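You operate a simulated robot arm through the tools that you are given. There is no shell and no other tool. Be economical: measure what you need, move in short steps, check, and stop when the job is done.

You run a simulated robot arm. Do the job below in one go: nothing can be reset, and whatever is moved stays where it is left.

## Task
Stand the Amber and Gold vials in their marked cells of the rack.
Fine: the third loose vial stays where it stands on the round table.

The check looks at the end state, three seconds after you hand in, the way a careful person would. Anything else that was tipped, shoved, dropped, spilled or broken makes it a failure.

## Robot
A 5-joint arm with a two-finger parallel gripper, fixed in place. Base frame: the origin is at the foot of the arm, x ahead of it, y to its left, z up. Lengths are in mm, angles in degrees, forces in N, time in s.
With the tool pointing down near the work surface it reaches from about 260 to 600 mm from the base axis. Its first joint turns from -66.0 to 66.0 degrees. The tool tilts only in the upright plane through the base axis and itself; it spins freely about its own axis. Payload 1.57 kg.
The tool frame sits at the grasp point between the pads (the TCP): z along the fingers, y along the line on which they close. The tips reach 30 mm beyond it. The gripper opens to 80 mm. The fingers are 17 mm wide and 12 mm thick; the gripper's body (40 by 82 mm) begins 80 mm behind the TCP.
Orientation is that of the tool frame in the base frame, as a unit quaternion [w, x, y, z]. With the fingers straight down and closing along the base's y, the tool's x points along the base's -x, its y along +y and its z along -z.

## Interface
- The arm moves only by the tool send_rows. Its argument "moves" is a list of rows, each a list of 7 numbers: the shift along the tool's x, y, z in m, then the turn, a rotation vector about the tool's x, y, z in degrees, then the opening, from 0 (shut) to 1 (fully open). In form: [[tx, ty, tz, ax, ay, az, jaw], ...]. A call has 1 to 8 rows; each row shifts and turns the commanded pose from where the row before left it, along the tool's axes as they then stand. A row lasts 0.2 s, in which the tool goes at most 50 mm and 8.6 degrees; a call with a longer step from one row to the next is refused whole, and so is a gripper value outside its range. A pose out of reach is approached as far as the arm can. The call stops where the force on the tool passes 40 N (or 10 N more than at its start, if that is more) or the arm is blocked; 0.2 s more then pass. Each finger travels about 153 mm/s and halts on what it meets, pressing with about 21 N; the grip force reading is that of the motor and also rises with nothing between the fingers. The clock runs only during rows and for 0.2 s after the last one: add rows that do not move to give the fingers time. The reply holds the time, the measured pose of the TCP, the force on the tool along the base axes, the opening and the grip force, in the units named above and with some noise, with the torque about the TCP (base axes, N m) and any sound that the robot's microphone picked up, and new pictures: "pictures" is both (left out), scene, wrist or none.
- Cameras (640 x 400 px; columns grow to the right, rows downward): "scene" is fixed at [47.8, 374.7, 544.4]; the picture's right is [-0.81, -0.58, 0.00], its down [-0.28, 0.38, -0.88] and it looks along [0.51, -0.71, -0.47] (base axes); focal length 340 px, centre (320, 200). "wrist" rides on the gripper at [72, -7, -122] in the tool frame; the picture's right is [0.09, 1.00, 0.00], its down [-0.84, 0.08, -0.54] and it looks along [-0.54, 0.05, 0.84] (tool axes); focal length 238 px, centre (320, 200). There is no depth. A picture from a camera that has moved, and an enlarged one, comes with that camera's place and axes in the base frame and with its lens. The place of the scene camera against the robot may be out by one fixed shift of up to 25 mm in any direction.
- enlarge(camera, box): a new picture of the part [left, top, right, bottom] of that camera's present view, enlarged. No time passes.
- job_done(): hands the job in; it is judged then, once.

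Go step by step. Nothing tells you positions but the pictures and the camera data: compare them with the known pose of the tool, close in by small moves and look again before you grip or let go. The budget is 120 turns and 200 pictures, counting those below and the enlarged ones. Unless the task says otherwise, let go and move clear before handing in, and close with one line.

The tools are called by a JSON object that holds its "op" and its "data". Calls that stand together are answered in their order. send_rows: Moves the arm, as the interface text tells. Its arguments: {"type":"object","properties":{"moves":{"type":"array","items":{"type":"array","items":{"type":"number"}}},"pictures":{"type":"string","enum":["both","scene","wrist","none"]}},"required":["moves"]} The other tools are called the same way: enlarge (camera, box) takes an enlarged picture of a part of a camera's view; job_done () hands the job in.

At the start:

```text
clock: 0.0
tool_pos: [358.8, -245.6, 287.7]
orientation: [0.0, 0.0, 1.0, 0.0]
ft_force: [0.4, 1.1, -0.5]
ft_torque: [0.0, 0.01, 0.02]
opening: 79.8
grasp_force: 0.0
```

scene: 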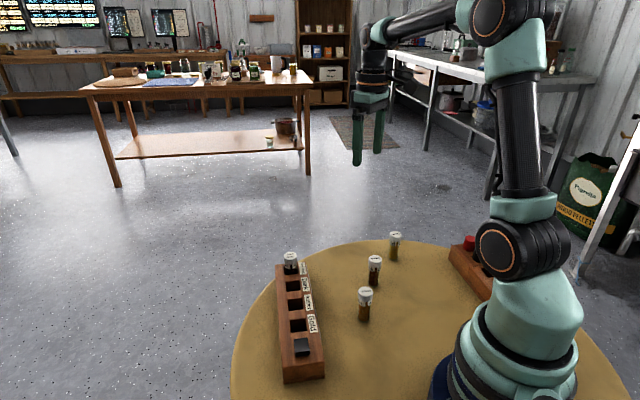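
wrist: 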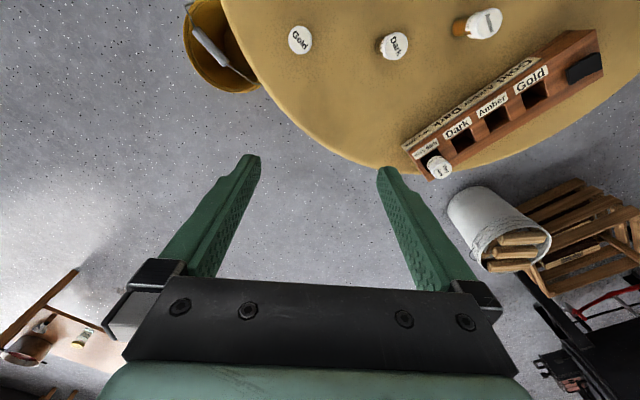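

I see three loose vials (Gold, Dark, and probably Amber) and a rack with labelled cells, one of them occupied. I'll enlarge both views to read the labels.

{"op": "enlarge", "data": {"camera": "wrist", "box": [270, 0, 630, 200]}}

{"op": "enlarge", "data": {"camera": "scene", "box": [230, 220, 500, 390]}}

```text
1.78 times, centred on (450, 100) of wrist
camera zoom: at [288.5, -253.7, 409.2], right [-0.09, 1.0, 0.0], down [0.84, 0.08, 0.54], along [0.54, 0.05, -0.84], focal length 424 px, centre (89, 378)
```

zoom: 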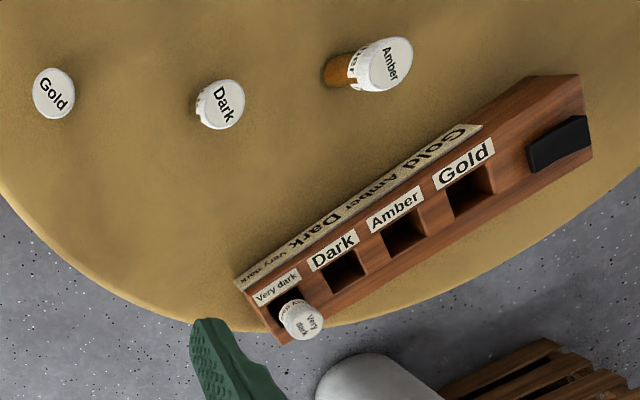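

```text
2.35 times, centred on (365, 305) of scene
camera zoom: at [47.8, 374.7, 544.4], right [-0.81, -0.58, 0.0], down [-0.28, 0.38, -0.88], along [0.51, -0.71, -0.47], focal length 799 px, centre (214, -47)
```

zoom: 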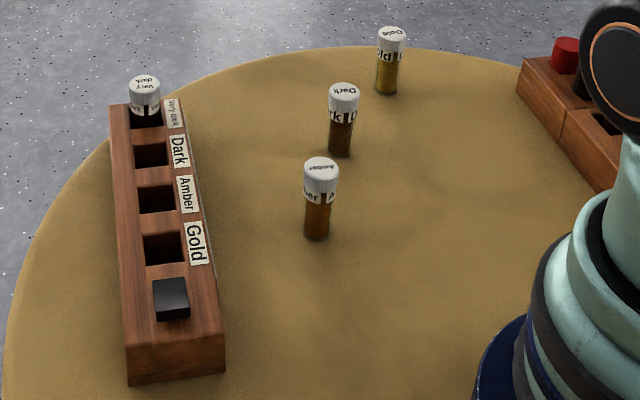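

Amber, Dark and Gold stand loose and the rack cells are labelled. I put Gold at about (284,-279), Amber at (249,-63), the Gold cell at (318,54) and the Amber cell at (356,18). Next I'll move above the Gold vial for a second view.

{"op": "send_rows", "data": {"moves": [[0.025, -0.011, 0.03, 0, 0, 0, 1], [0.025, -0.011, 0.03, 0, 0, 0, 1], [0.025, -0.011, 0.03, 0, 0, 0, 1], [0, 0, 0, 0, 0, 0, 1]]}}

```text
clock: 1.0
tool_pos: [284.2, -280.6, 198.9]
orientation: [0.0, 0.001, 1.0, -0.001]
ft_force: [-0.1, 0.0, 0.7]
ft_torque: [-0.03, -0.02, 0.0]
opening: 80.0
grasp_force: 0.1
camera wrist: at [211.8, -287.8, 320.2], right [-0.09, 1.0, 0.0], down [0.84, 0.08, 0.54], along [0.54, 0.05, -0.84], focal length 238 px, centre (320, 200)
```

scene: 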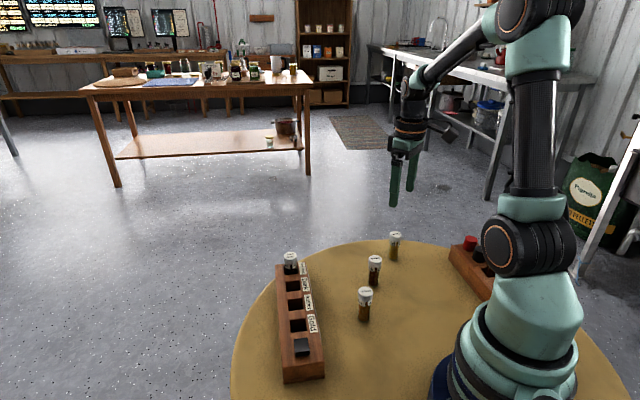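
wrist: 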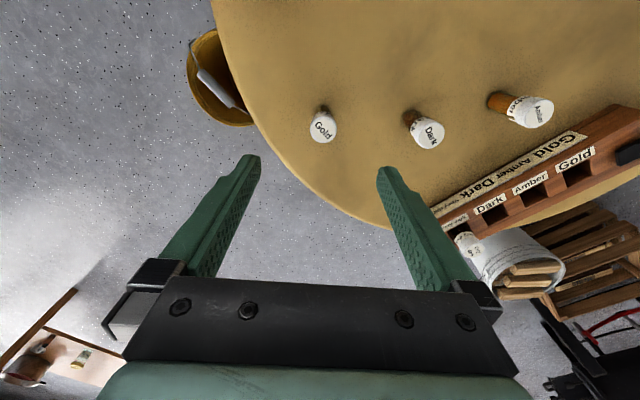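

The two wrist views agree: Gold is at (283.6,-279.2), its top is near z 65 and the table is near z 0. I'll descend to just above it and check the alignment.

{"op": "send_rows", "data": {"moves": [[0, 0.0012, 0.03, 0, 0, 0, 1], [0, 0, 0.03, 0, 0, 0, 1], [0, 0, 0.026, 0, 0, 0, 1], [0, 0, 0, 0, 0, 0, 1]]}}

{"op": "enlarge", "data": {"camera": "wrist", "box": [160, 60, 480, 260]}}

{"op": "enlarge", "data": {"camera": "scene", "box": [340, 170, 460, 270]}}

```text
clock: 2.0
tool_pos: [286.8, -277.9, 110.9]
orientation: [0.001, -0.001, 1.0, 0.0]
ft_force: [-0.4, -0.4, 0.0]
ft_torque: [-0.02, 0.0, -0.01]
opening: 80.1
grasp_force: 0.0
camera wrist: at [214.7, -285.3, 232.6], right [-0.09, 1.0, 0.0], down [0.84, 0.08, 0.54], along [0.54, 0.05, -0.84], focal length 238 px, centre (320, 200)
```

scene: 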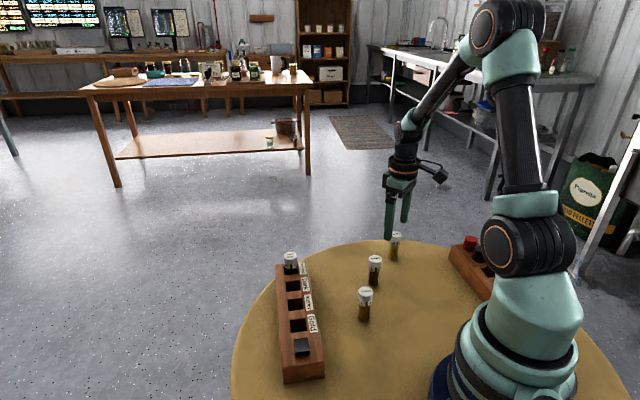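
wrist: 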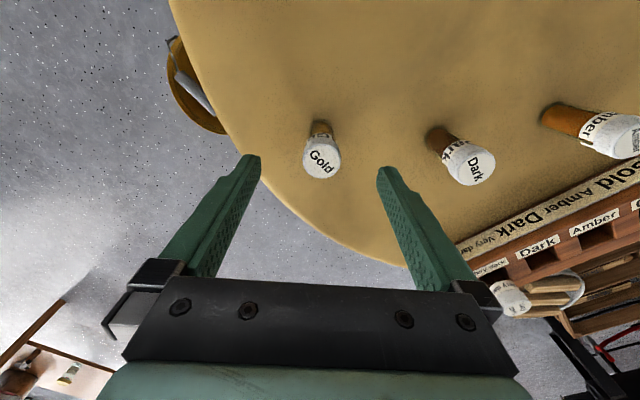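

```text
2.00 times, centred on (320, 160) of wrist
camera zoom: at [214.7, -285.3, 232.6], right [-0.09, 1.0, 0.0], down [0.84, 0.08, 0.54], along [0.54, 0.05, -0.84], focal length 477 px, centre (320, 280)
```

zoom: 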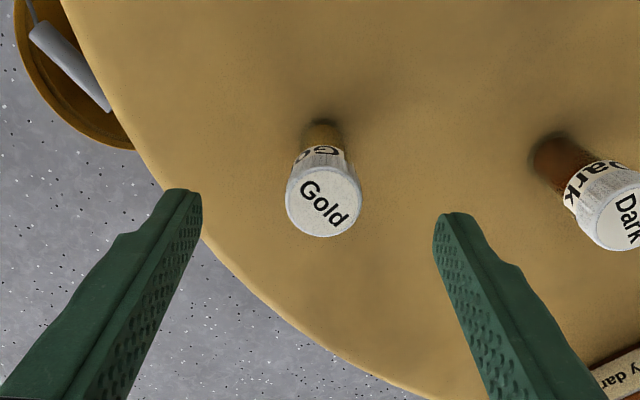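

```text
4.00 times, centred on (400, 220) of scene
camera zoom: at [47.8, 374.7, 544.4], right [-0.81, -0.58, 0.0], down [-0.28, 0.38, -0.88], along [0.51, -0.71, -0.47], focal length 1359 px, centre (0, 120)
```

zoom: 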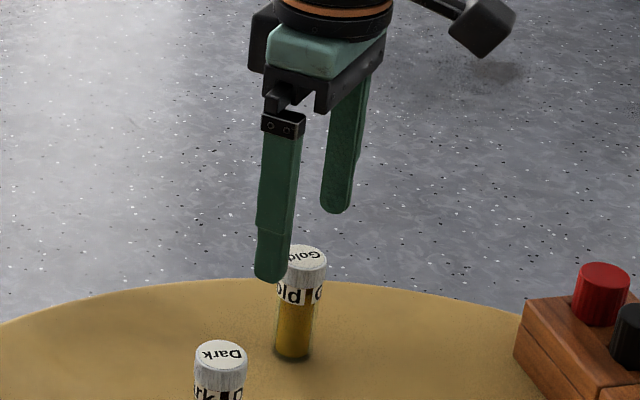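

The Gold vial is centred between the fingers, with its cap top at about z 70. I'll descend to TCP z of about 72 and close gently.

{"op": "send_rows", "data": {"moves": [[0.001, 0, 0.02, 0, 0, 0, 1], [0.0, 0, 0.02, 0, 0, 0, 1], [0, 0, 0, 0, 0, 0, 1]]}}

{"op": "enlarge", "data": {"camera": "wrist", "box": [160, 60, 480, 260]}}

{"op": "enlarge", "data": {"camera": "scene", "box": [340, 170, 460, 270]}}

```text
clock: 2.8
tool_pos: [284.0, -279.5, 71.3]
orientation: [0.0, 0.001, 1.0, 0.001]
ft_force: [0.4, -1.1, 0.7]
ft_torque: [0.01, -0.02, 0.04]
opening: 79.8
grasp_force: 0.1
camera wrist: at [212.7, -286.3, 192.3], right [-0.09, 1.0, 0.0], down [0.84, 0.08, 0.54], along [0.54, 0.05, -0.84], focal length 238 px, centre (320, 200)
```

scene: 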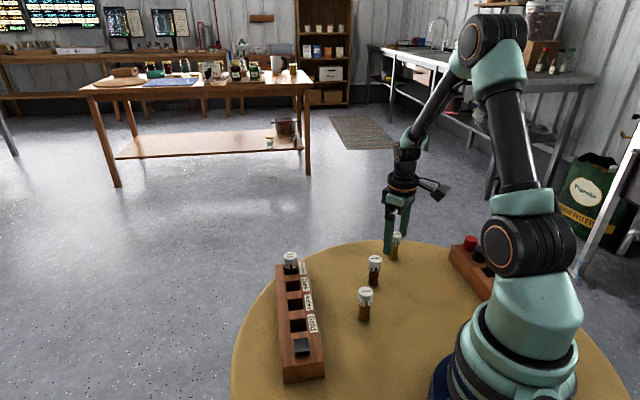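
wrist: 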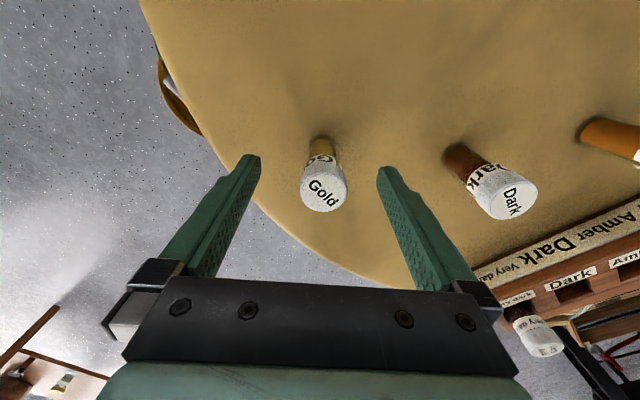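

```text
2.00 times, centred on (320, 160) of wrist
camera zoom: at [212.7, -286.3, 192.3], right [-0.09, 1.0, 0.0], down [0.84, 0.08, 0.54], along [0.54, 0.05, -0.84], focal length 477 px, centre (320, 280)
```

zoom: 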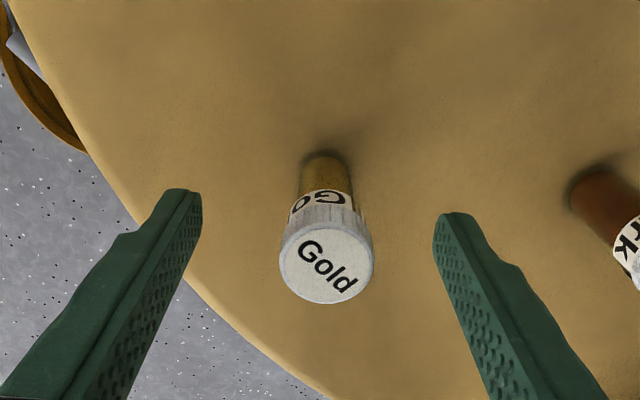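

```text
4.00 times, centred on (400, 220) of scene
camera zoom: at [47.8, 374.7, 544.4], right [-0.81, -0.58, 0.0], down [-0.28, 0.38, -0.88], along [0.51, -0.71, -0.47], focal length 1359 px, centre (0, 120)
```

zoom: 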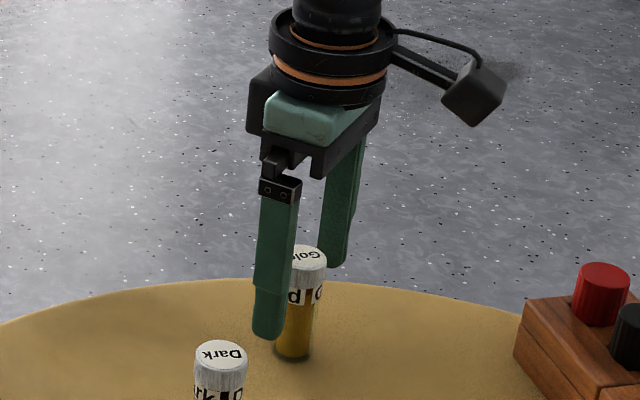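

Cap and fingers are aligned, so I'll close on the cap and upper vial.

{"op": "send_rows", "data": {"moves": [[0, 0.001, 0, 0, 0, 0, 0.5], [0, 0, 0, 0, 0, 0, 0.0], [0, 0, 0, 0, 0, 0, 0], [0, 0, 0, 0, 0, 0, 0]]}}

```text
clock: 3.8
tool_pos: [283.2, -277.9, 72.2]
orientation: [0.0, 0.0, 1.0, 0.0]
ft_force: [0.2, 0.1, 0.2]
ft_torque: [-0.01, 0.0, -0.02]
opening: 26.8
grasp_force: 20.7
camera wrist: at [212.7, -285.2, 193.3], right [-0.09, 1.0, 0.0], down [0.84, 0.08, 0.54], along [0.54, 0.05, -0.84], focal length 238 px, centre (320, 200)
```

scene: 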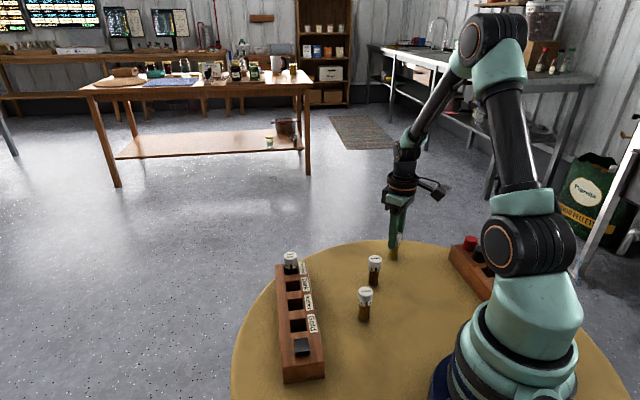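
wrist: 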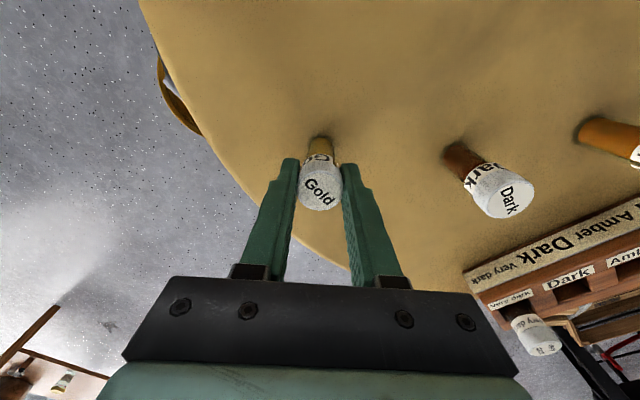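

Gold is gripped at 26.8 mm across the cap. I'll lift it straight up and carry it toward the rack.

{"op": "send_rows", "data": {"moves": [[0, 0, -0.02, 0, 0, 0, 0], [0, 0, -0.035, 0, 0, 0, 0], [0, 0, -0.035, 0, 0, 0, 0], [0, 0, -0.035, 0, 0, 0, 0], [-0.004, 0.04, 0, 0, 0, 0, 0], [-0.004, 0.04, 0, 0, 0, 0, 0], [-0.004, 0.04, 0, 0, 0, 0, 0], [-0.004, 0.04, 0, 0, 0, 0, 0]], "pictures": "scene"}}

{"op": "send_rows", "data": {"moves": [[-0.004, 0.033, 0, 0, 0, 0, 0], [-0.004, 0.033, 0, 0, 0, 0, 0], [-0.004, 0.033, 0, 0, 0, 0, 0], [0, 0, 0, 0, 0, 0, 0]], "pictures": "both"}}

```text
clock: 5.6
tool_pos: [299.8, -116.3, 195.0]
orientation: [0.0, 0.001, 1.0, 0.001]
ft_force: [-0.9, -0.3, -0.3]
ft_torque: [-0.02, -0.02, 0.04]
opening: 26.5
grasp_force: 21.3
```

scene: 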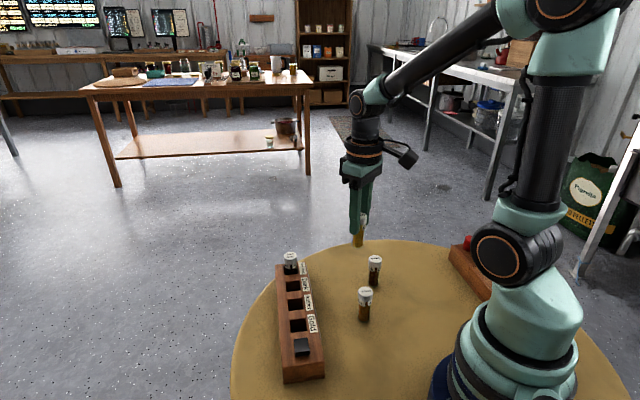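

```text
clock: 6.6
tool_pos: [311.0, -18.9, 195.5]
orientation: [0.0, 0.0, 1.0, 0.0]
ft_force: [-0.6, -1.0, -0.6]
ft_torque: [-0.01, 0.0, 0.0]
opening: 26.7
grasp_force: 20.5
camera wrist: at [239.1, -26.5, 317.0], right [-0.09, 1.0, 0.0], down [0.84, 0.08, 0.54], along [0.54, 0.05, -0.84], focal length 238 px, centre (320, 200)
```

scene: 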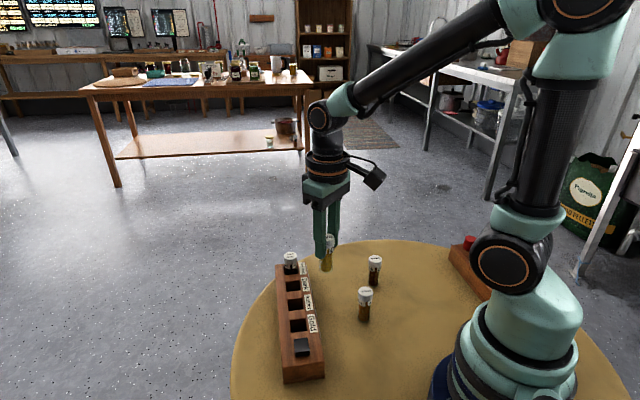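
wrist: 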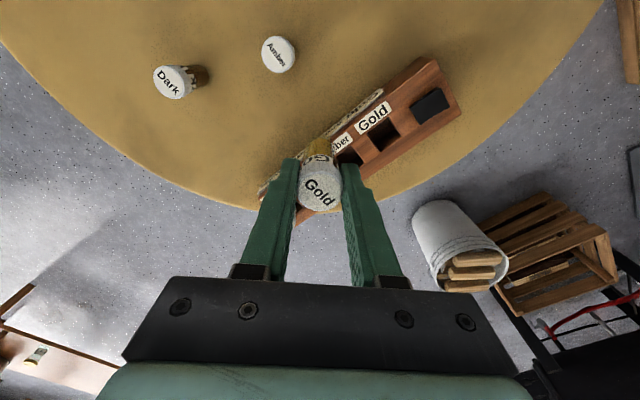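

The Gold vial hangs near the rack and the Gold cell is visible. I'll enlarge the view to measure the cell.

{"op": "enlarge", "data": {"camera": "wrist", "box": [240, 30, 480, 180]}}

```text
2.67 times, centred on (360, 105) of wrist
camera zoom: at [239.1, -26.5, 317.0], right [-0.09, 1.0, 0.0], down [0.84, 0.08, 0.54], along [0.54, 0.05, -0.84], focal length 636 px, centre (213, 453)
```

zoom: 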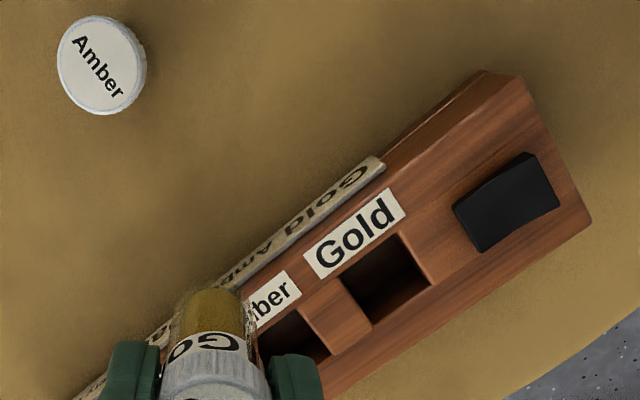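

The Gold cell centre triangulates to about (318.7, 56.3), with the rack top near z 43. I'll spin the tool 43° so the fingers close across the rack, then move above the cell.

{"op": "send_rows", "data": {"moves": [[0, 0, 0, 0, 0, 7.17, 0], [0, 0, 0, 0, 0, 7.17, 0], [0, 0, 0, 0, 0, 7.17, 0], [0, 0, 0, 0, 0, 7.17, 0], [0, 0, 0, 0, 0, 7.17, 0], [0, 0, 0, 0, 0, 7.15, 0], [0.0228, 0.0301, 0, 0, 0, 0, 0], [0.0228, 0.0301, 0, 0, 0, 0, 0]]}}

{"op": "send_rows", "data": {"moves": [[0, 0, 0.03, 0, 0, 0, 0], [0, 0, 0.01, 0, 0, 0, 0], [0, 0, 0, 0, 0, 0, 0]]}}

{"op": "enlarge", "data": {"camera": "wrist", "box": [200, 50, 440, 250]}}

{"op": "enlarge", "data": {"camera": "scene", "box": [240, 190, 400, 390]}}

```text
clock: 8.4
tool_pos: [319.5, 56.8, 196.8]
orientation: [0.0, 0.367, 0.93, -0.001]
ft_force: [0.8, -0.3, -0.4]
ft_torque: [0.01, 0.0, 0.0]
opening: 26.7
grasp_force: 21.0
camera wrist: at [263.8, 100.8, 318.8], right [0.61, 0.79, 0.0], down [0.66, -0.51, 0.54], along [0.43, -0.33, -0.84], focal length 238 px, centre (320, 200)
```

scene: 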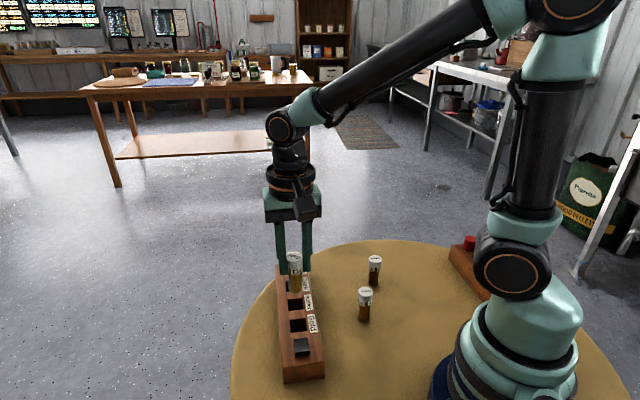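
wrist: 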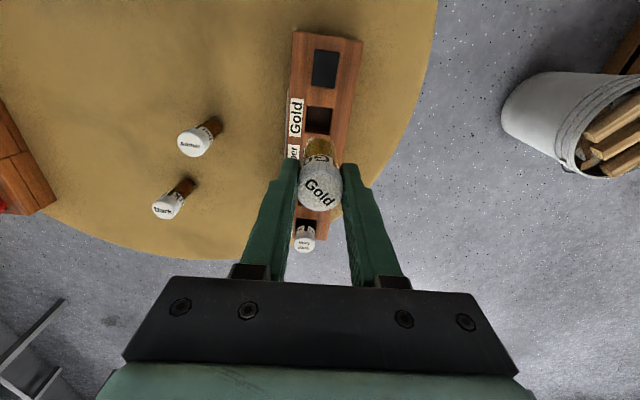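

```text
clock: 9.2
tool_pos: [320.4, 57.2, 154.9]
orientation: [0.0, 0.367, 0.93, 0.001]
ft_force: [0.0, 0.7, -0.7]
ft_torque: [0.01, 0.0, 0.01]
opening: 26.6
grasp_force: 20.9
camera wrist: at [263.8, 100.2, 277.9], right [0.61, 0.79, 0.0], down [0.66, -0.51, 0.54], along [0.43, -0.33, -0.84], focal length 238 px, centre (320, 200)
```

scene: 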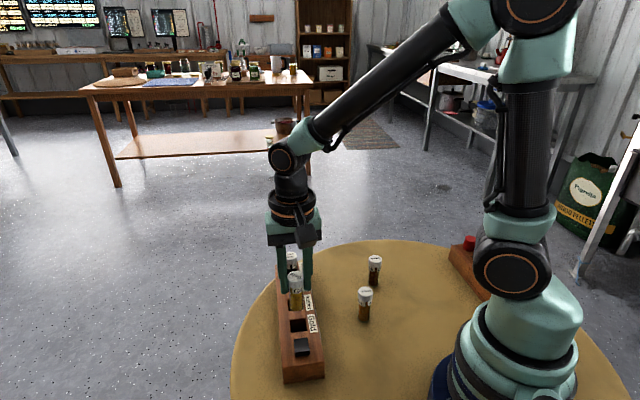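
wrist: 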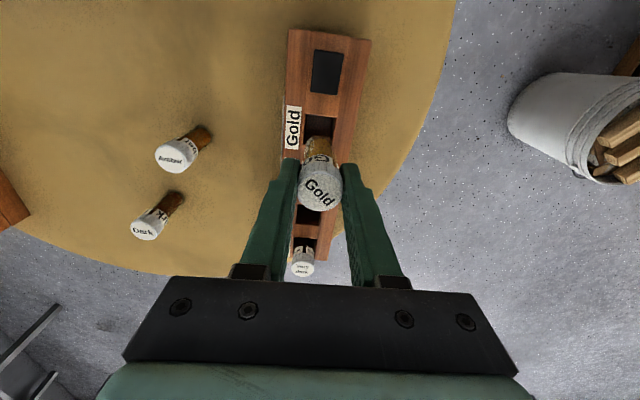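

```text
2.00 times, centred on (320, 150) of wrist
camera zoom: at [263.8, 100.2, 277.9], right [0.61, 0.79, 0.0], down [0.66, -0.51, 0.54], along [0.43, -0.33, -0.84], focal length 477 px, centre (320, 300)
```

zoom: 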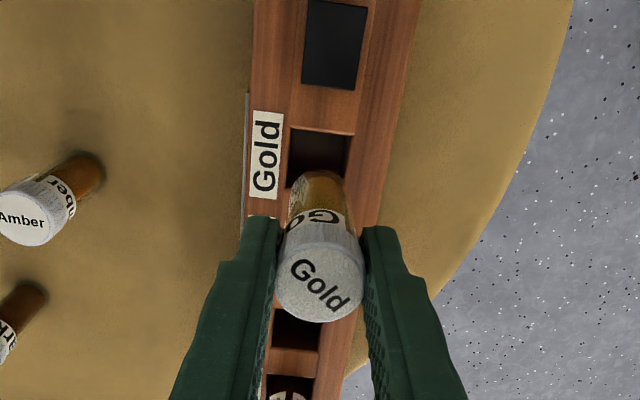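

```text
2.00 times, centred on (320, 290) of scene
camera zoom: at [47.8, 374.7, 544.4], right [-0.81, -0.58, 0.0], down [-0.28, 0.38, -0.88], along [0.51, -0.71, -0.47], focal length 680 px, centre (320, 20)
```

zoom: 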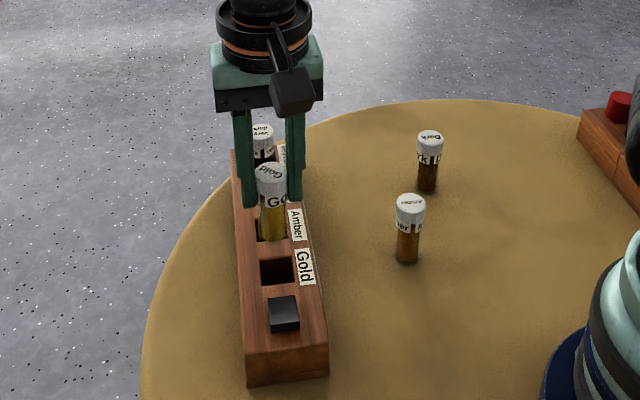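

The new view puts the Gold cell at (318.6, 57.5) and the tool is within about 1 mm of it. I'll lower the vial to just above the rack and look again.

{"op": "send_rows", "data": {"moves": [[0.0005, -0.0005, 0.02, 0, 0, 0, 0], [0, 0, 0.01, 0, 0, 0, 0], [0, 0, 0, 0, 0, 0, 0]], "pictures": "none"}}

{"op": "enlarge", "data": {"camera": "wrist", "box": [240, 70, 400, 230]}}

{"op": "enlarge", "data": {"camera": "scene", "box": [260, 230, 340, 380]}}

```text
clock: 10.0
tool_pos: [321.1, 57.1, 126.5]
orientation: [0.001, 0.366, 0.93, 0.0]
ft_force: [0.9, -0.3, -0.3]
ft_torque: [-0.01, -0.05, 0.01]
opening: 26.6
grasp_force: 21.1
```

```text
2.50 times, centred on (320, 150) of wrist
camera zoom: at [263.1, 100.5, 247.7], right [0.61, 0.79, 0.0], down [0.66, -0.51, 0.54], along [0.43, -0.33, -0.84], focal length 596 px, centre (320, 325)
```

zoom: 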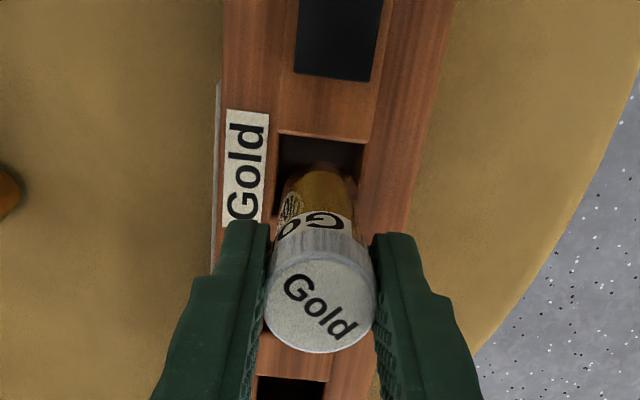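

```text
2.67 times, centred on (300, 305) of scene
camera zoom: at [47.8, 374.7, 544.4], right [-0.81, -0.58, 0.0], down [-0.28, 0.38, -0.88], along [0.51, -0.71, -0.47], focal length 906 px, centre (373, -80)
```

zoom: 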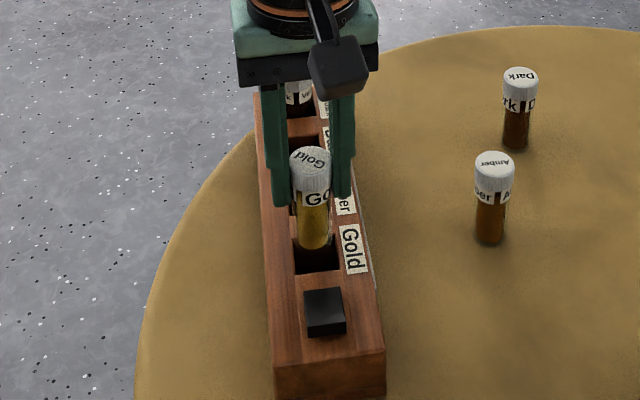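

The vial bottom sits just above the cell, perhaps 1.5 mm off along the row. I'll correct that and lower in small steps while watching the force.

{"op": "send_rows", "data": {"moves": [[0.0015, 0, 0, 0, 0, 0, 0], [0, 0, 0.01, 0, 0, 0, 0], [0, 0, 0.01, 0, 0, 0, 0], [0, 0, 0.006, 0, 0, 0, 0]], "pictures": "none"}}

{"op": "enlarge", "data": {"camera": "wrist", "box": [240, 70, 400, 230]}}

{"op": "enlarge", "data": {"camera": "scene", "box": [260, 230, 340, 380]}}

```text
clock: 11.0
tool_pos: [318.1, 58.1, 101.0]
orientation: [0.0, 0.366, 0.93, 0.001]
ft_force: [0.3, -0.2, 0.0]
ft_torque: [0.02, 0.0, -0.05]
opening: 26.7
grasp_force: 21.3
```

```text
2.50 times, centred on (320, 150) of wrist
camera zoom: at [260.8, 101.4, 222.6], right [0.61, 0.79, 0.0], down [0.66, -0.51, 0.54], along [0.43, -0.33, -0.84], focal length 596 px, centre (320, 325)
```

zoom: 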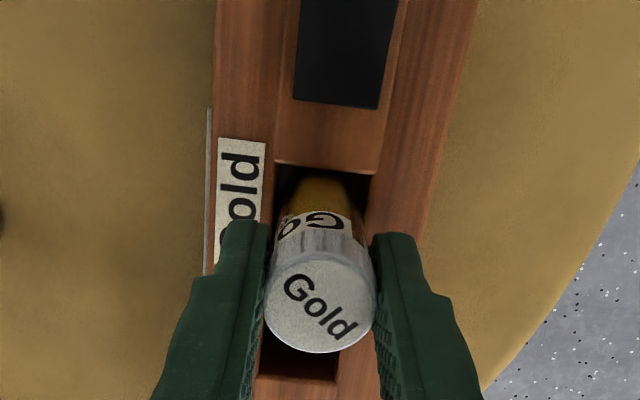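

```text
2.67 times, centred on (300, 305) of scene
camera zoom: at [47.8, 374.7, 544.4], right [-0.81, -0.58, 0.0], down [-0.28, 0.38, -0.88], along [0.51, -0.71, -0.47], focal length 906 px, centre (373, -80)
```

zoom: 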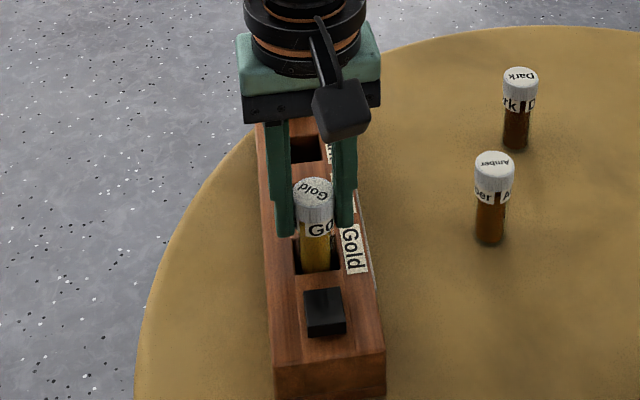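

The vial has entered the cell without contact. I'll lower it further in small steps until it touches the floor.

{"op": "send_rows", "data": {"moves": [[0, 0, 0.005, 0, 0, 0, 0], [0, 0, 0.003, 0, 0, 0, 0], [0, 0, 0, 0, 0, 0, 0]], "pictures": "none"}}

{"op": "send_rows", "data": {"moves": [[0, 0, 0.003, 0, 0, 0, 0], [0, 0, 0.002, 0, 0, 0, 0], [0, 0, 0, 0, 0, 0, 0]], "pictures": "none"}}

{"op": "enlarge", "data": {"camera": "scene", "box": [260, 230, 340, 380]}}

```text
clock: 11.8
tool_pos: [318.4, 58.5, 92.6]
orientation: [-0.001, 0.367, 0.93, 0.0]
ft_force: [0.5, -0.2, -0.2]
ft_torque: [0.01, 0.01, 0.01]
opening: 26.7
grasp_force: 21.0
```

```text
clock: 12.6
tool_pos: [318.4, 57.2, 87.2]
orientation: [0.0, 0.367, 0.93, 0.0]
ft_force: [0.2, -0.6, 0.6]
ft_torque: [-0.02, 0.02, 0.01]
opening: 26.4
grasp_force: 20.7
```

```text
2.67 times, centred on (300, 305) of scene
camera zoom: at [47.8, 374.7, 544.4], right [-0.81, -0.58, 0.0], down [-0.28, 0.38, -0.88], along [0.51, -0.71, -0.47], focal length 906 px, centre (373, -80)
```

zoom: 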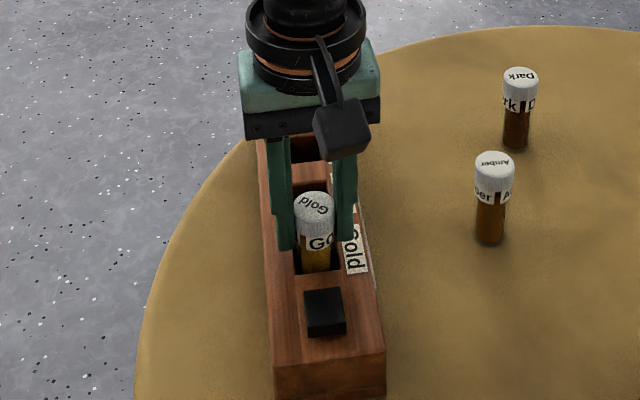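

No contact yet and the fingertips are still about 14 mm above the rack. I'll keep going in small steps.

{"op": "send_rows", "data": {"moves": [[0, 0, 0.002, 0, 0, 0, 0], [0, 0, 0.002, 0, 0, 0, 0], [0, 0, 0, 0, 0, 0, 0]], "pictures": "none"}}

{"op": "send_rows", "data": {"moves": [[0, 0, 0.002, 0, 0, 0, 0], [0, 0, 0.001, 0, 0, 0, 0], [0, 0, 0, 0, 0, 0, 0]], "pictures": "none"}}

{"op": "enlarge", "data": {"camera": "scene", "box": [260, 230, 340, 380]}}

```text
clock: 13.4
tool_pos: [319.3, 57.7, 83.1]
orientation: [0.001, 0.367, 0.93, 0.0]
ft_force: [1.2, -0.6, -0.1]
ft_torque: [0.0, 0.04, 0.02]
opening: 26.5
grasp_force: 21.1
```

```text
clock: 14.2
tool_pos: [318.0, 56.1, 80.5]
orientation: [0.001, 0.366, 0.93, 0.001]
ft_force: [-0.6, -0.1, 14.5]
ft_torque: [-0.06, -0.01, -0.02]
opening: 26.5
grasp_force: 20.6
```

```text
2.67 times, centred on (300, 305) of scene
camera zoom: at [47.8, 374.7, 544.4], right [-0.81, -0.58, 0.0], down [-0.28, 0.38, -0.88], along [0.51, -0.71, -0.47], focal length 906 px, centre (373, -80)
```

zoom: 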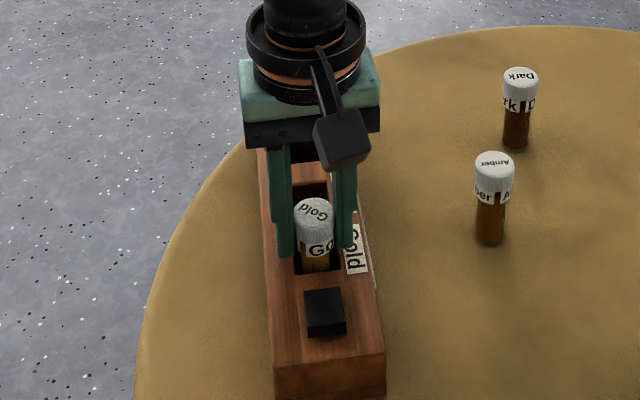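

A 14.5 N contact at z 80.5 means the vial has reached the cell floor. I'll ease off slightly, open, then retreat straight up.

{"op": "send_rows", "data": {"moves": [[0, 0, -0.0008, 0, 0, 0, 0], [0, 0, 0, 0, 0, 0, 0.4], [0, 0, 0, 0, 0, 0, 0.7], [0, 0, 0, 0, 0, 0, 0.7]], "pictures": "both"}}

```text
clock: 15.2
tool_pos: [318.3, 57.9, 79.1]
orientation: [-0.001, 0.366, 0.931, 0.0]
ft_force: [-0.3, 0.1, 0.9]
ft_torque: [-0.03, 0.0, -0.03]
opening: 56.2
grasp_force: 0.1
camera wrist: at [261.5, 100.9, 202.7], right [0.61, 0.79, 0.0], down [0.66, -0.51, 0.54], along [0.43, -0.33, -0.84], focal length 238 px, centre (320, 200)
```

scene: 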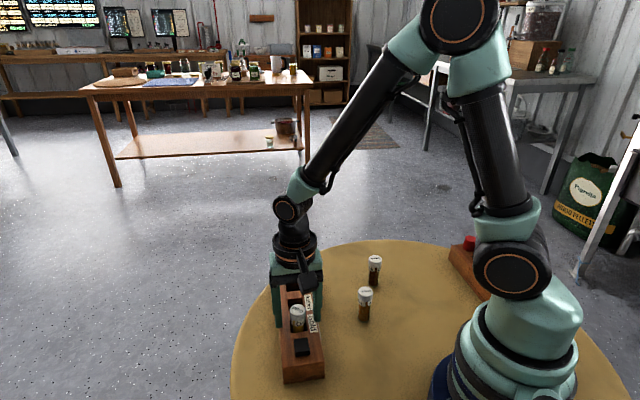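
wrist: 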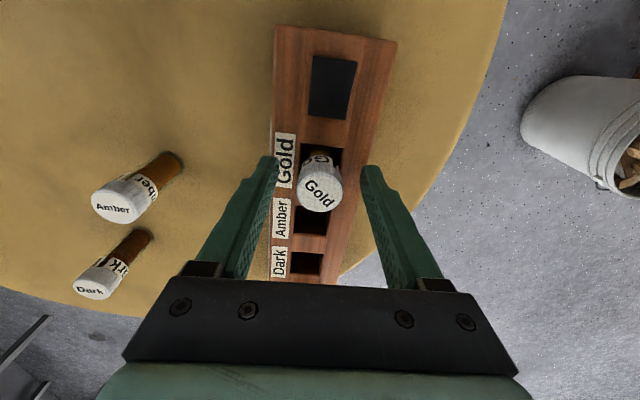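

Gold is released and standing in its cell. I'll rise 100 mm and move over the Amber vial with the same tool yaw.

{"op": "send_rows", "data": {"moves": [[0, 0, -0.01, 0, 0, 0, 0.7], [0, 0, -0.03, 0, 0, 0, 0.8], [0, 0, -0.03, 0, 0, 0, 1], [0, 0, -0.03, 0, 0, 0, 1], [-0.008, -0.034, 0, 0, 0, 0, 1], [-0.008, -0.034, 0, 0, 0, 0, 1], [-0.008, -0.034, 0, 0, 0, 0, 1], [-0.008, -0.034, 0, 0, 0, 0, 1]]}}

{"op": "enlarge", "data": {"camera": "scene", "box": [260, 230, 400, 380]}}

{"op": "enlarge", "data": {"camera": "wrist", "box": [160, 0, 480, 260]}}

```text
clock: 17.0
tool_pos: [248.7, -64.1, 180.9]
orientation: [0.0, 0.366, 0.931, 0.0]
ft_force: [-0.2, 0.2, -0.5]
ft_torque: [0.0, -0.02, 0.01]
opening: 79.9
grasp_force: 0.0
camera wrist: at [191.9, -20.6, 302.8], right [0.61, 0.79, 0.0], down [0.67, -0.51, 0.54], along [0.43, -0.33, -0.84], focal length 238 px, centre (320, 200)
```

scene: 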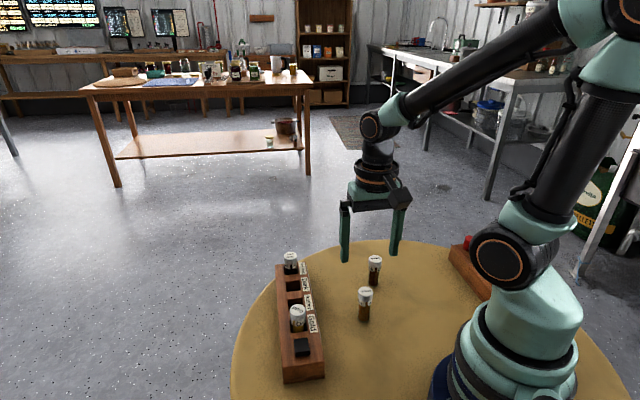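
wrist: 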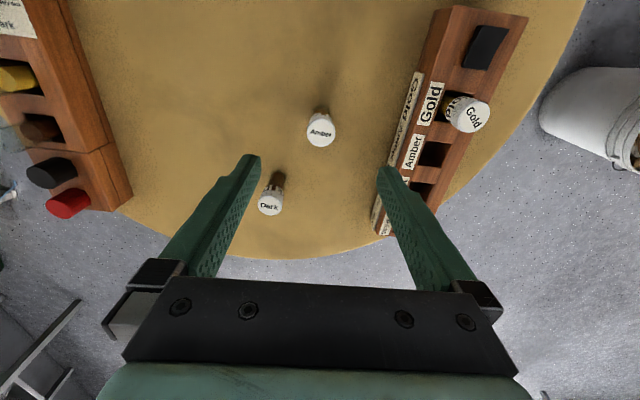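

```text
2.67 times, centred on (330, 305) of scene
camera zoom: at [47.8, 374.8, 544.4], right [-0.81, -0.58, 0.0], down [-0.28, 0.38, -0.88], along [0.51, -0.71, -0.47], focal length 906 px, centre (293, -80)
```

zoom: 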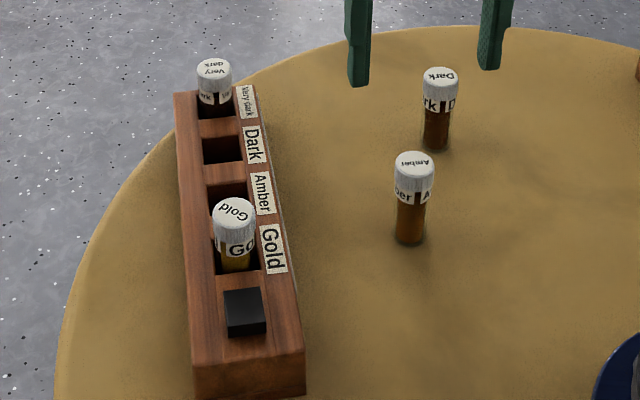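

```text
1.54 times, centred on (320, 130) of wrist
camera zoom: at [191.9, -20.6, 302.8], right [0.61, 0.79, 0.0], down [0.67, -0.51, 0.54], along [0.43, -0.33, -0.84], focal length 367 px, centre (320, 308)
```

zoom: 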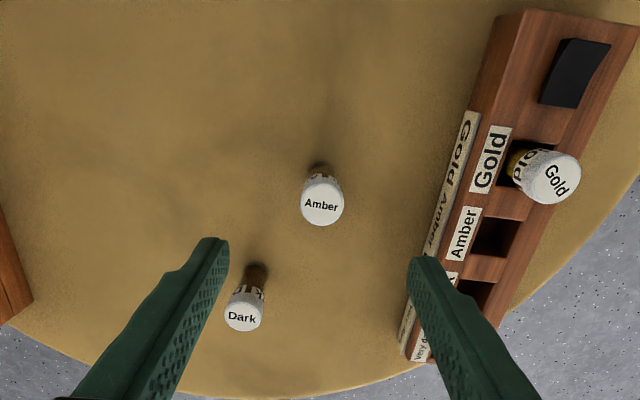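

Amber's cap is at (249.1,-63.3), directly under the tool. I also get the Amber cell at about (356.2, 20). I'll descend, with a check on the way.

{"op": "send_rows", "data": {"moves": [[0, 0.0008, 0.025, 0, 0, 0, 1], [0, 0, 0.025, 0, 0, 0, 1], [0, 0, 0.023, 0, 0, 0, 1], [0, 0, 0, 0, 0, 0, 1]], "pictures": "both"}}

```text
clock: 18.0
tool_pos: [246.9, -63.4, 107.6]
orientation: [0.0, 0.367, 0.93, 0.0]
ft_force: [0.2, -0.6, 0.2]
ft_torque: [-0.01, 0.0, 0.0]
opening: 79.7
grasp_force: 0.1
camera wrist: at [191.0, -19.1, 228.4], right [0.61, 0.79, 0.0], down [0.66, -0.51, 0.54], along [0.43, -0.33, -0.84], focal length 238 px, centre (320, 200)
```

scene: 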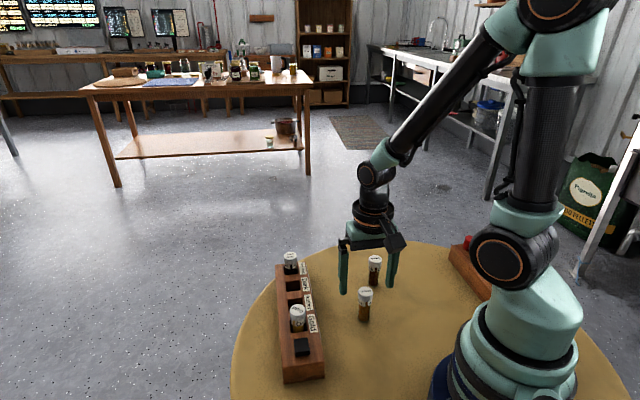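
wrist: 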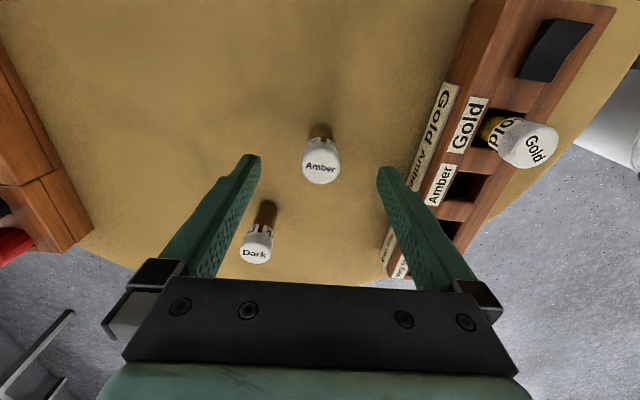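

Reach is fine and Amber stays centred between the fingers. I'll go down to a TCP z of about 72.

{"op": "send_rows", "data": {"moves": [[0, 0, 0.018, 0, 0, 0, 1], [0, 0, 0.017, 0, 0, 0, 1], [0, 0, 0, 0, 0, 0, 1]], "pictures": "both"}}

{"op": "enlarge", "data": {"camera": "wrist", "box": [160, 60, 480, 260]}}

```text
clock: 18.8
tool_pos: [248.9, -62.6, 72.8]
orientation: [-0.001, 0.367, 0.93, 0.0]
ft_force: [0.0, -0.3, 0.6]
ft_torque: [0.03, -0.01, 0.0]
opening: 79.7
grasp_force: 0.0
camera wrist: at [192.3, -18.7, 195.4], right [0.61, 0.79, 0.0], down [0.66, -0.51, 0.54], along [0.43, -0.33, -0.84], focal length 238 px, centre (320, 200)
```

scene: 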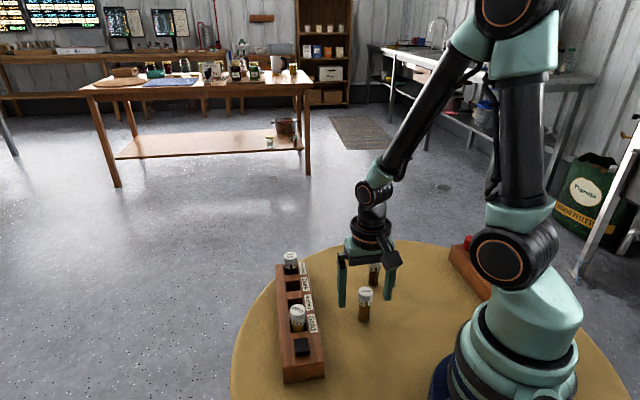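
wrist: 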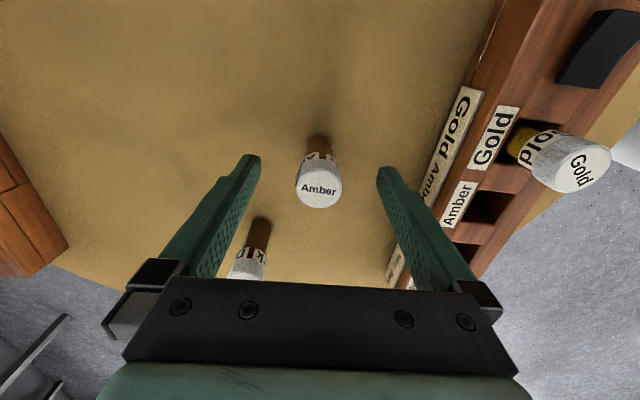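

```text
2.00 times, centred on (320, 160) of wrist
camera zoom: at [192.3, -18.7, 195.4], right [0.61, 0.79, 0.0], down [0.66, -0.51, 0.54], along [0.43, -0.33, -0.84], focal length 477 px, centre (320, 280)
```

zoom: 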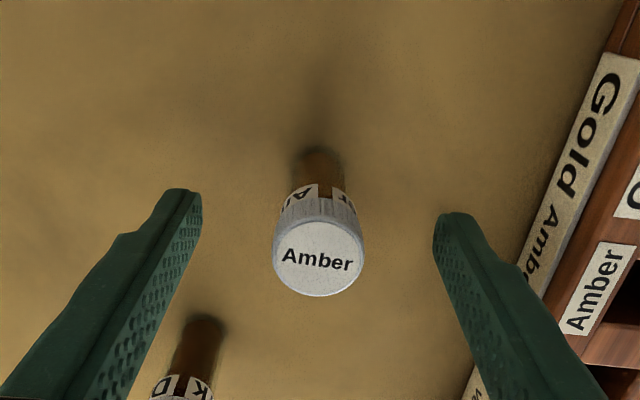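

Amber is centred laterally and about 1 mm off in depth. I'll nudge the tool and close.

{"op": "send_rows", "data": {"moves": [[-0.0012, 0, 0, 0, 0, 0, 1], [0, 0, 0, 0, 0, 0, 0.5], [0, 0, 0, 0, 0, 0, 0.0], [0, 0, 0, 0, 0, 0, 0], [0, 0, 0, 0, 0, 0, 0]], "pictures": "wrist"}}

```text
clock: 20.0
tool_pos: [248.7, -62.3, 74.0]
orientation: [0.001, 0.366, 0.93, 0.0]
ft_force: [0.1, -0.2, -0.2]
ft_torque: [-0.03, -0.01, -0.02]
opening: 26.6
grasp_force: 21.0
camera wrist: at [193.3, -19.3, 195.3], right [0.61, 0.79, 0.0], down [0.66, -0.51, 0.54], along [0.43, -0.33, -0.84], focal length 238 px, centre (320, 200)
```

wrist: 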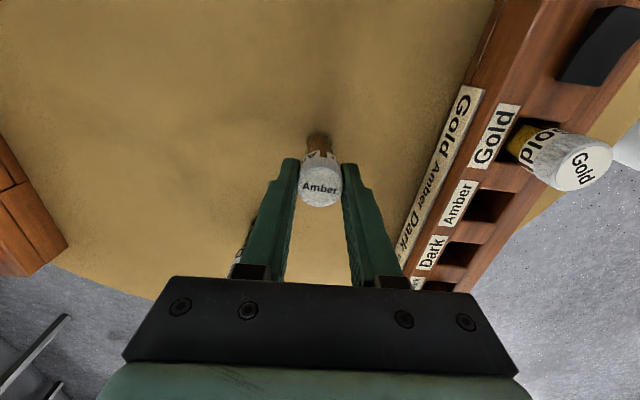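

Amber is gripped. I'll lift it 110 mm and move over the Amber cell.

{"op": "send_rows", "data": {"moves": [[0, 0, -0.02, 0, 0, 0, 0], [0, 0, -0.03, 0, 0, 0, 0], [0, 0, -0.03, 0, 0, 0, 0], [0, 0, -0.03, 0, 0, 0, 0], [-0.00545, 0.03345, 0, 0, 0, 0, 0], [-0.00545, 0.03345, 0, 0, 0, 0, 0], [-0.00545, 0.03345, 0, 0, 0, 0, 0], [-0.00545, 0.03345, 0, 0, 0, 0, 0]], "pictures": "scene"}}

{"op": "enlarge", "data": {"camera": "wrist", "box": [200, 30, 440, 230]}}

{"op": "enlarge", "data": {"camera": "scene", "box": [240, 200, 400, 380]}}

```text
clock: 21.8
tool_pos: [357.4, 20.1, 181.7]
orientation: [0.0, 0.366, 0.931, 0.001]
ft_force: [0.6, 0.7, -0.6]
ft_torque: [0.0, 0.0, 0.0]
opening: 26.8
grasp_force: 20.4
```

scene: 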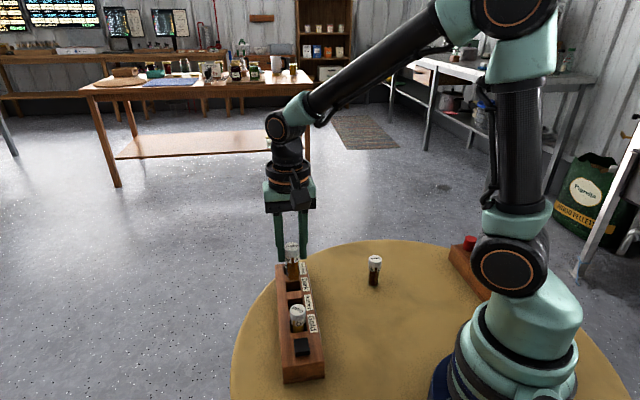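

```text
2.00 times, centred on (320, 130) of wrist
camera zoom: at [300.9, 63.7, 303.9], right [0.61, 0.79, 0.0], down [0.66, -0.51, 0.54], along [0.43, -0.33, -0.84], focal length 477 px, centre (320, 340)
```

zoom: 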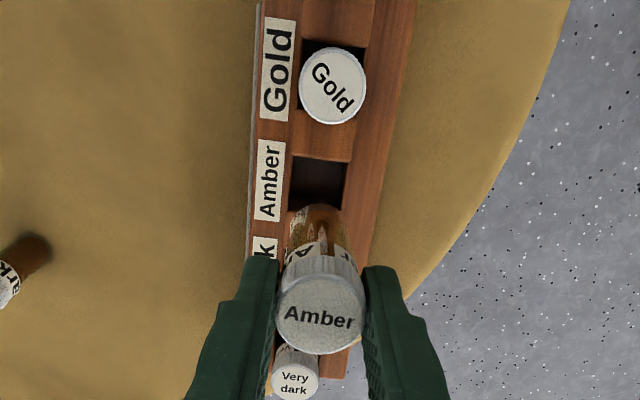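

```text
2.22 times, centred on (320, 290) of scene
camera zoom: at [47.8, 374.7, 544.4], right [-0.81, -0.58, 0.0], down [-0.28, 0.38, -0.88], along [0.51, -0.71, -0.47], focal length 755 px, centre (320, 0)
```

zoom: 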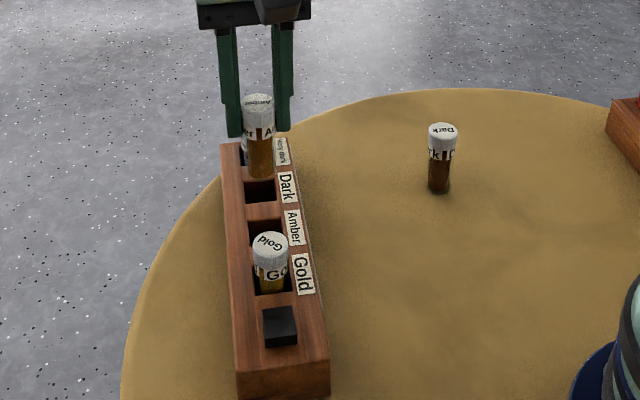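

The Amber cell comes out at about (355.5, 21), so only a 1 mm correction is needed. I'll lower to just above the rack and check.

{"op": "send_rows", "data": {"moves": [[0.0012, 0, 0.02, 0, 0, 0, 0], [0, 0, 0.02, 0, 0, 0, 0], [0, 0, 0.014, 0, 0, 0, 0], [0, 0, 0, 0, 0, 0, 0]], "pictures": "none"}}

{"op": "enlarge", "data": {"camera": "wrist", "box": [240, 70, 400, 230]}}

{"op": "enlarge", "data": {"camera": "scene", "box": [260, 230, 340, 380]}}

```text
clock: 22.8
tool_pos: [356.4, 20.0, 128.4]
orientation: [0.0, 0.367, 0.93, -0.001]
ft_force: [1.3, -0.1, -0.9]
ft_torque: [0.03, 0.0, -0.01]
opening: 26.9
grasp_force: 21.1
```

```text
2.50 times, centred on (320, 150) of wrist
camera zoom: at [299.6, 64.3, 251.0], right [0.61, 0.79, 0.0], down [0.66, -0.51, 0.54], along [0.43, -0.33, -0.84], focal length 596 px, centre (320, 325)
```

zoom: 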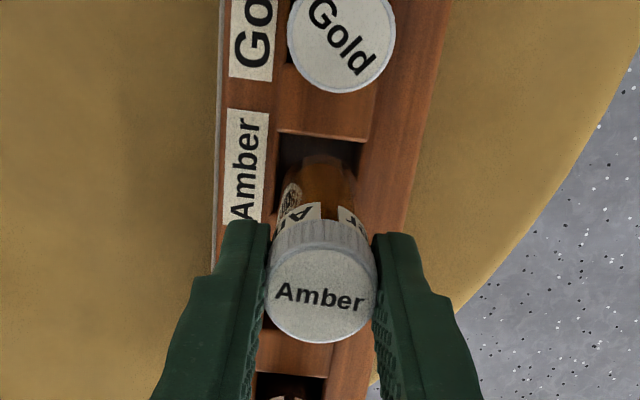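

```text
2.67 times, centred on (300, 305) of scene
camera zoom: at [47.8, 374.7, 544.4], right [-0.81, -0.58, 0.0], down [-0.28, 0.38, -0.88], along [0.51, -0.71, -0.47], focal length 906 px, centre (373, -80)
```

zoom: 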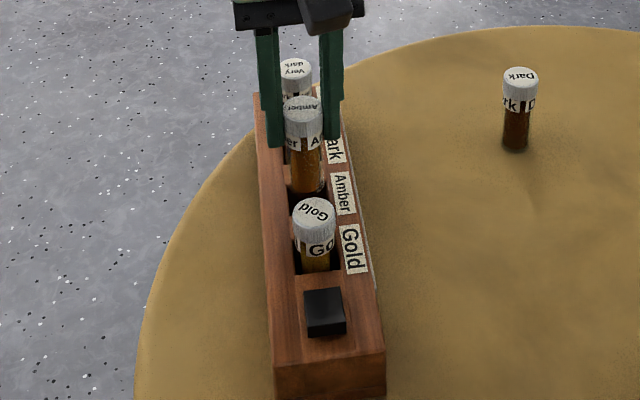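

The vial is about 4–5 mm clear of both ends of the cell and well centred. I'll lower it in, using what I learned on Gold (floor near z 80).

{"op": "send_rows", "data": {"moves": [[0, -0.0006, 0.01, 0, 0, 0, 0], [0, 0, 0.01, 0, 0, 0, 0], [0, 0, 0.006, 0, 0, 0, 0], [0, 0, 0, 0, 0, 0, 0]], "pictures": "none"}}

{"op": "enlarge", "data": {"camera": "wrist", "box": [240, 70, 400, 230]}}

{"op": "enlarge", "data": {"camera": "scene", "box": [260, 230, 340, 380]}}

```text
clock: 23.8
tool_pos: [356.2, 19.4, 102.6]
orientation: [-0.001, 0.367, 0.93, 0.0]
ft_force: [-0.3, 0.6, 0.2]
ft_torque: [-0.01, 0.03, 0.03]
opening: 26.8
grasp_force: 21.1
```

```text
2.50 times, centred on (320, 150) of wrist
camera zoom: at [300.0, 63.1, 225.0], right [0.61, 0.79, 0.0], down [0.66, -0.51, 0.54], along [0.43, -0.33, -0.84], focal length 596 px, centre (320, 325)
```

zoom: 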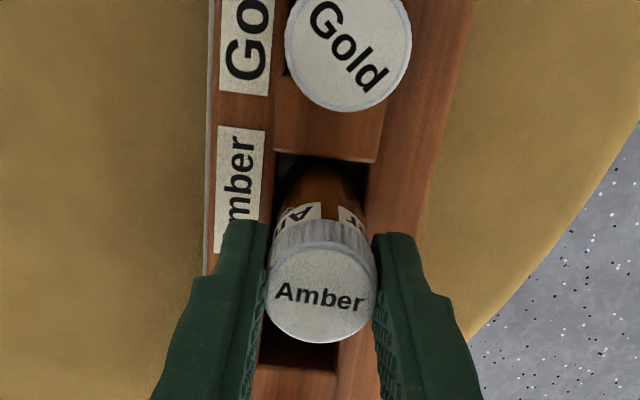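

```text
2.67 times, centred on (300, 305) of scene
camera zoom: at [47.8, 374.7, 544.4], right [-0.81, -0.58, 0.0], down [-0.28, 0.38, -0.88], along [0.51, -0.71, -0.47], focal length 906 px, centre (373, -80)
```

zoom: 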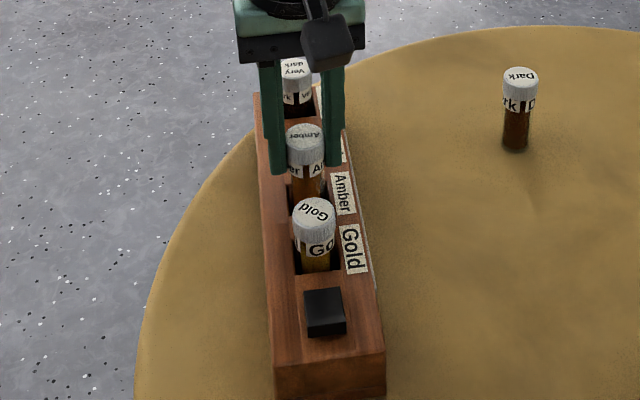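

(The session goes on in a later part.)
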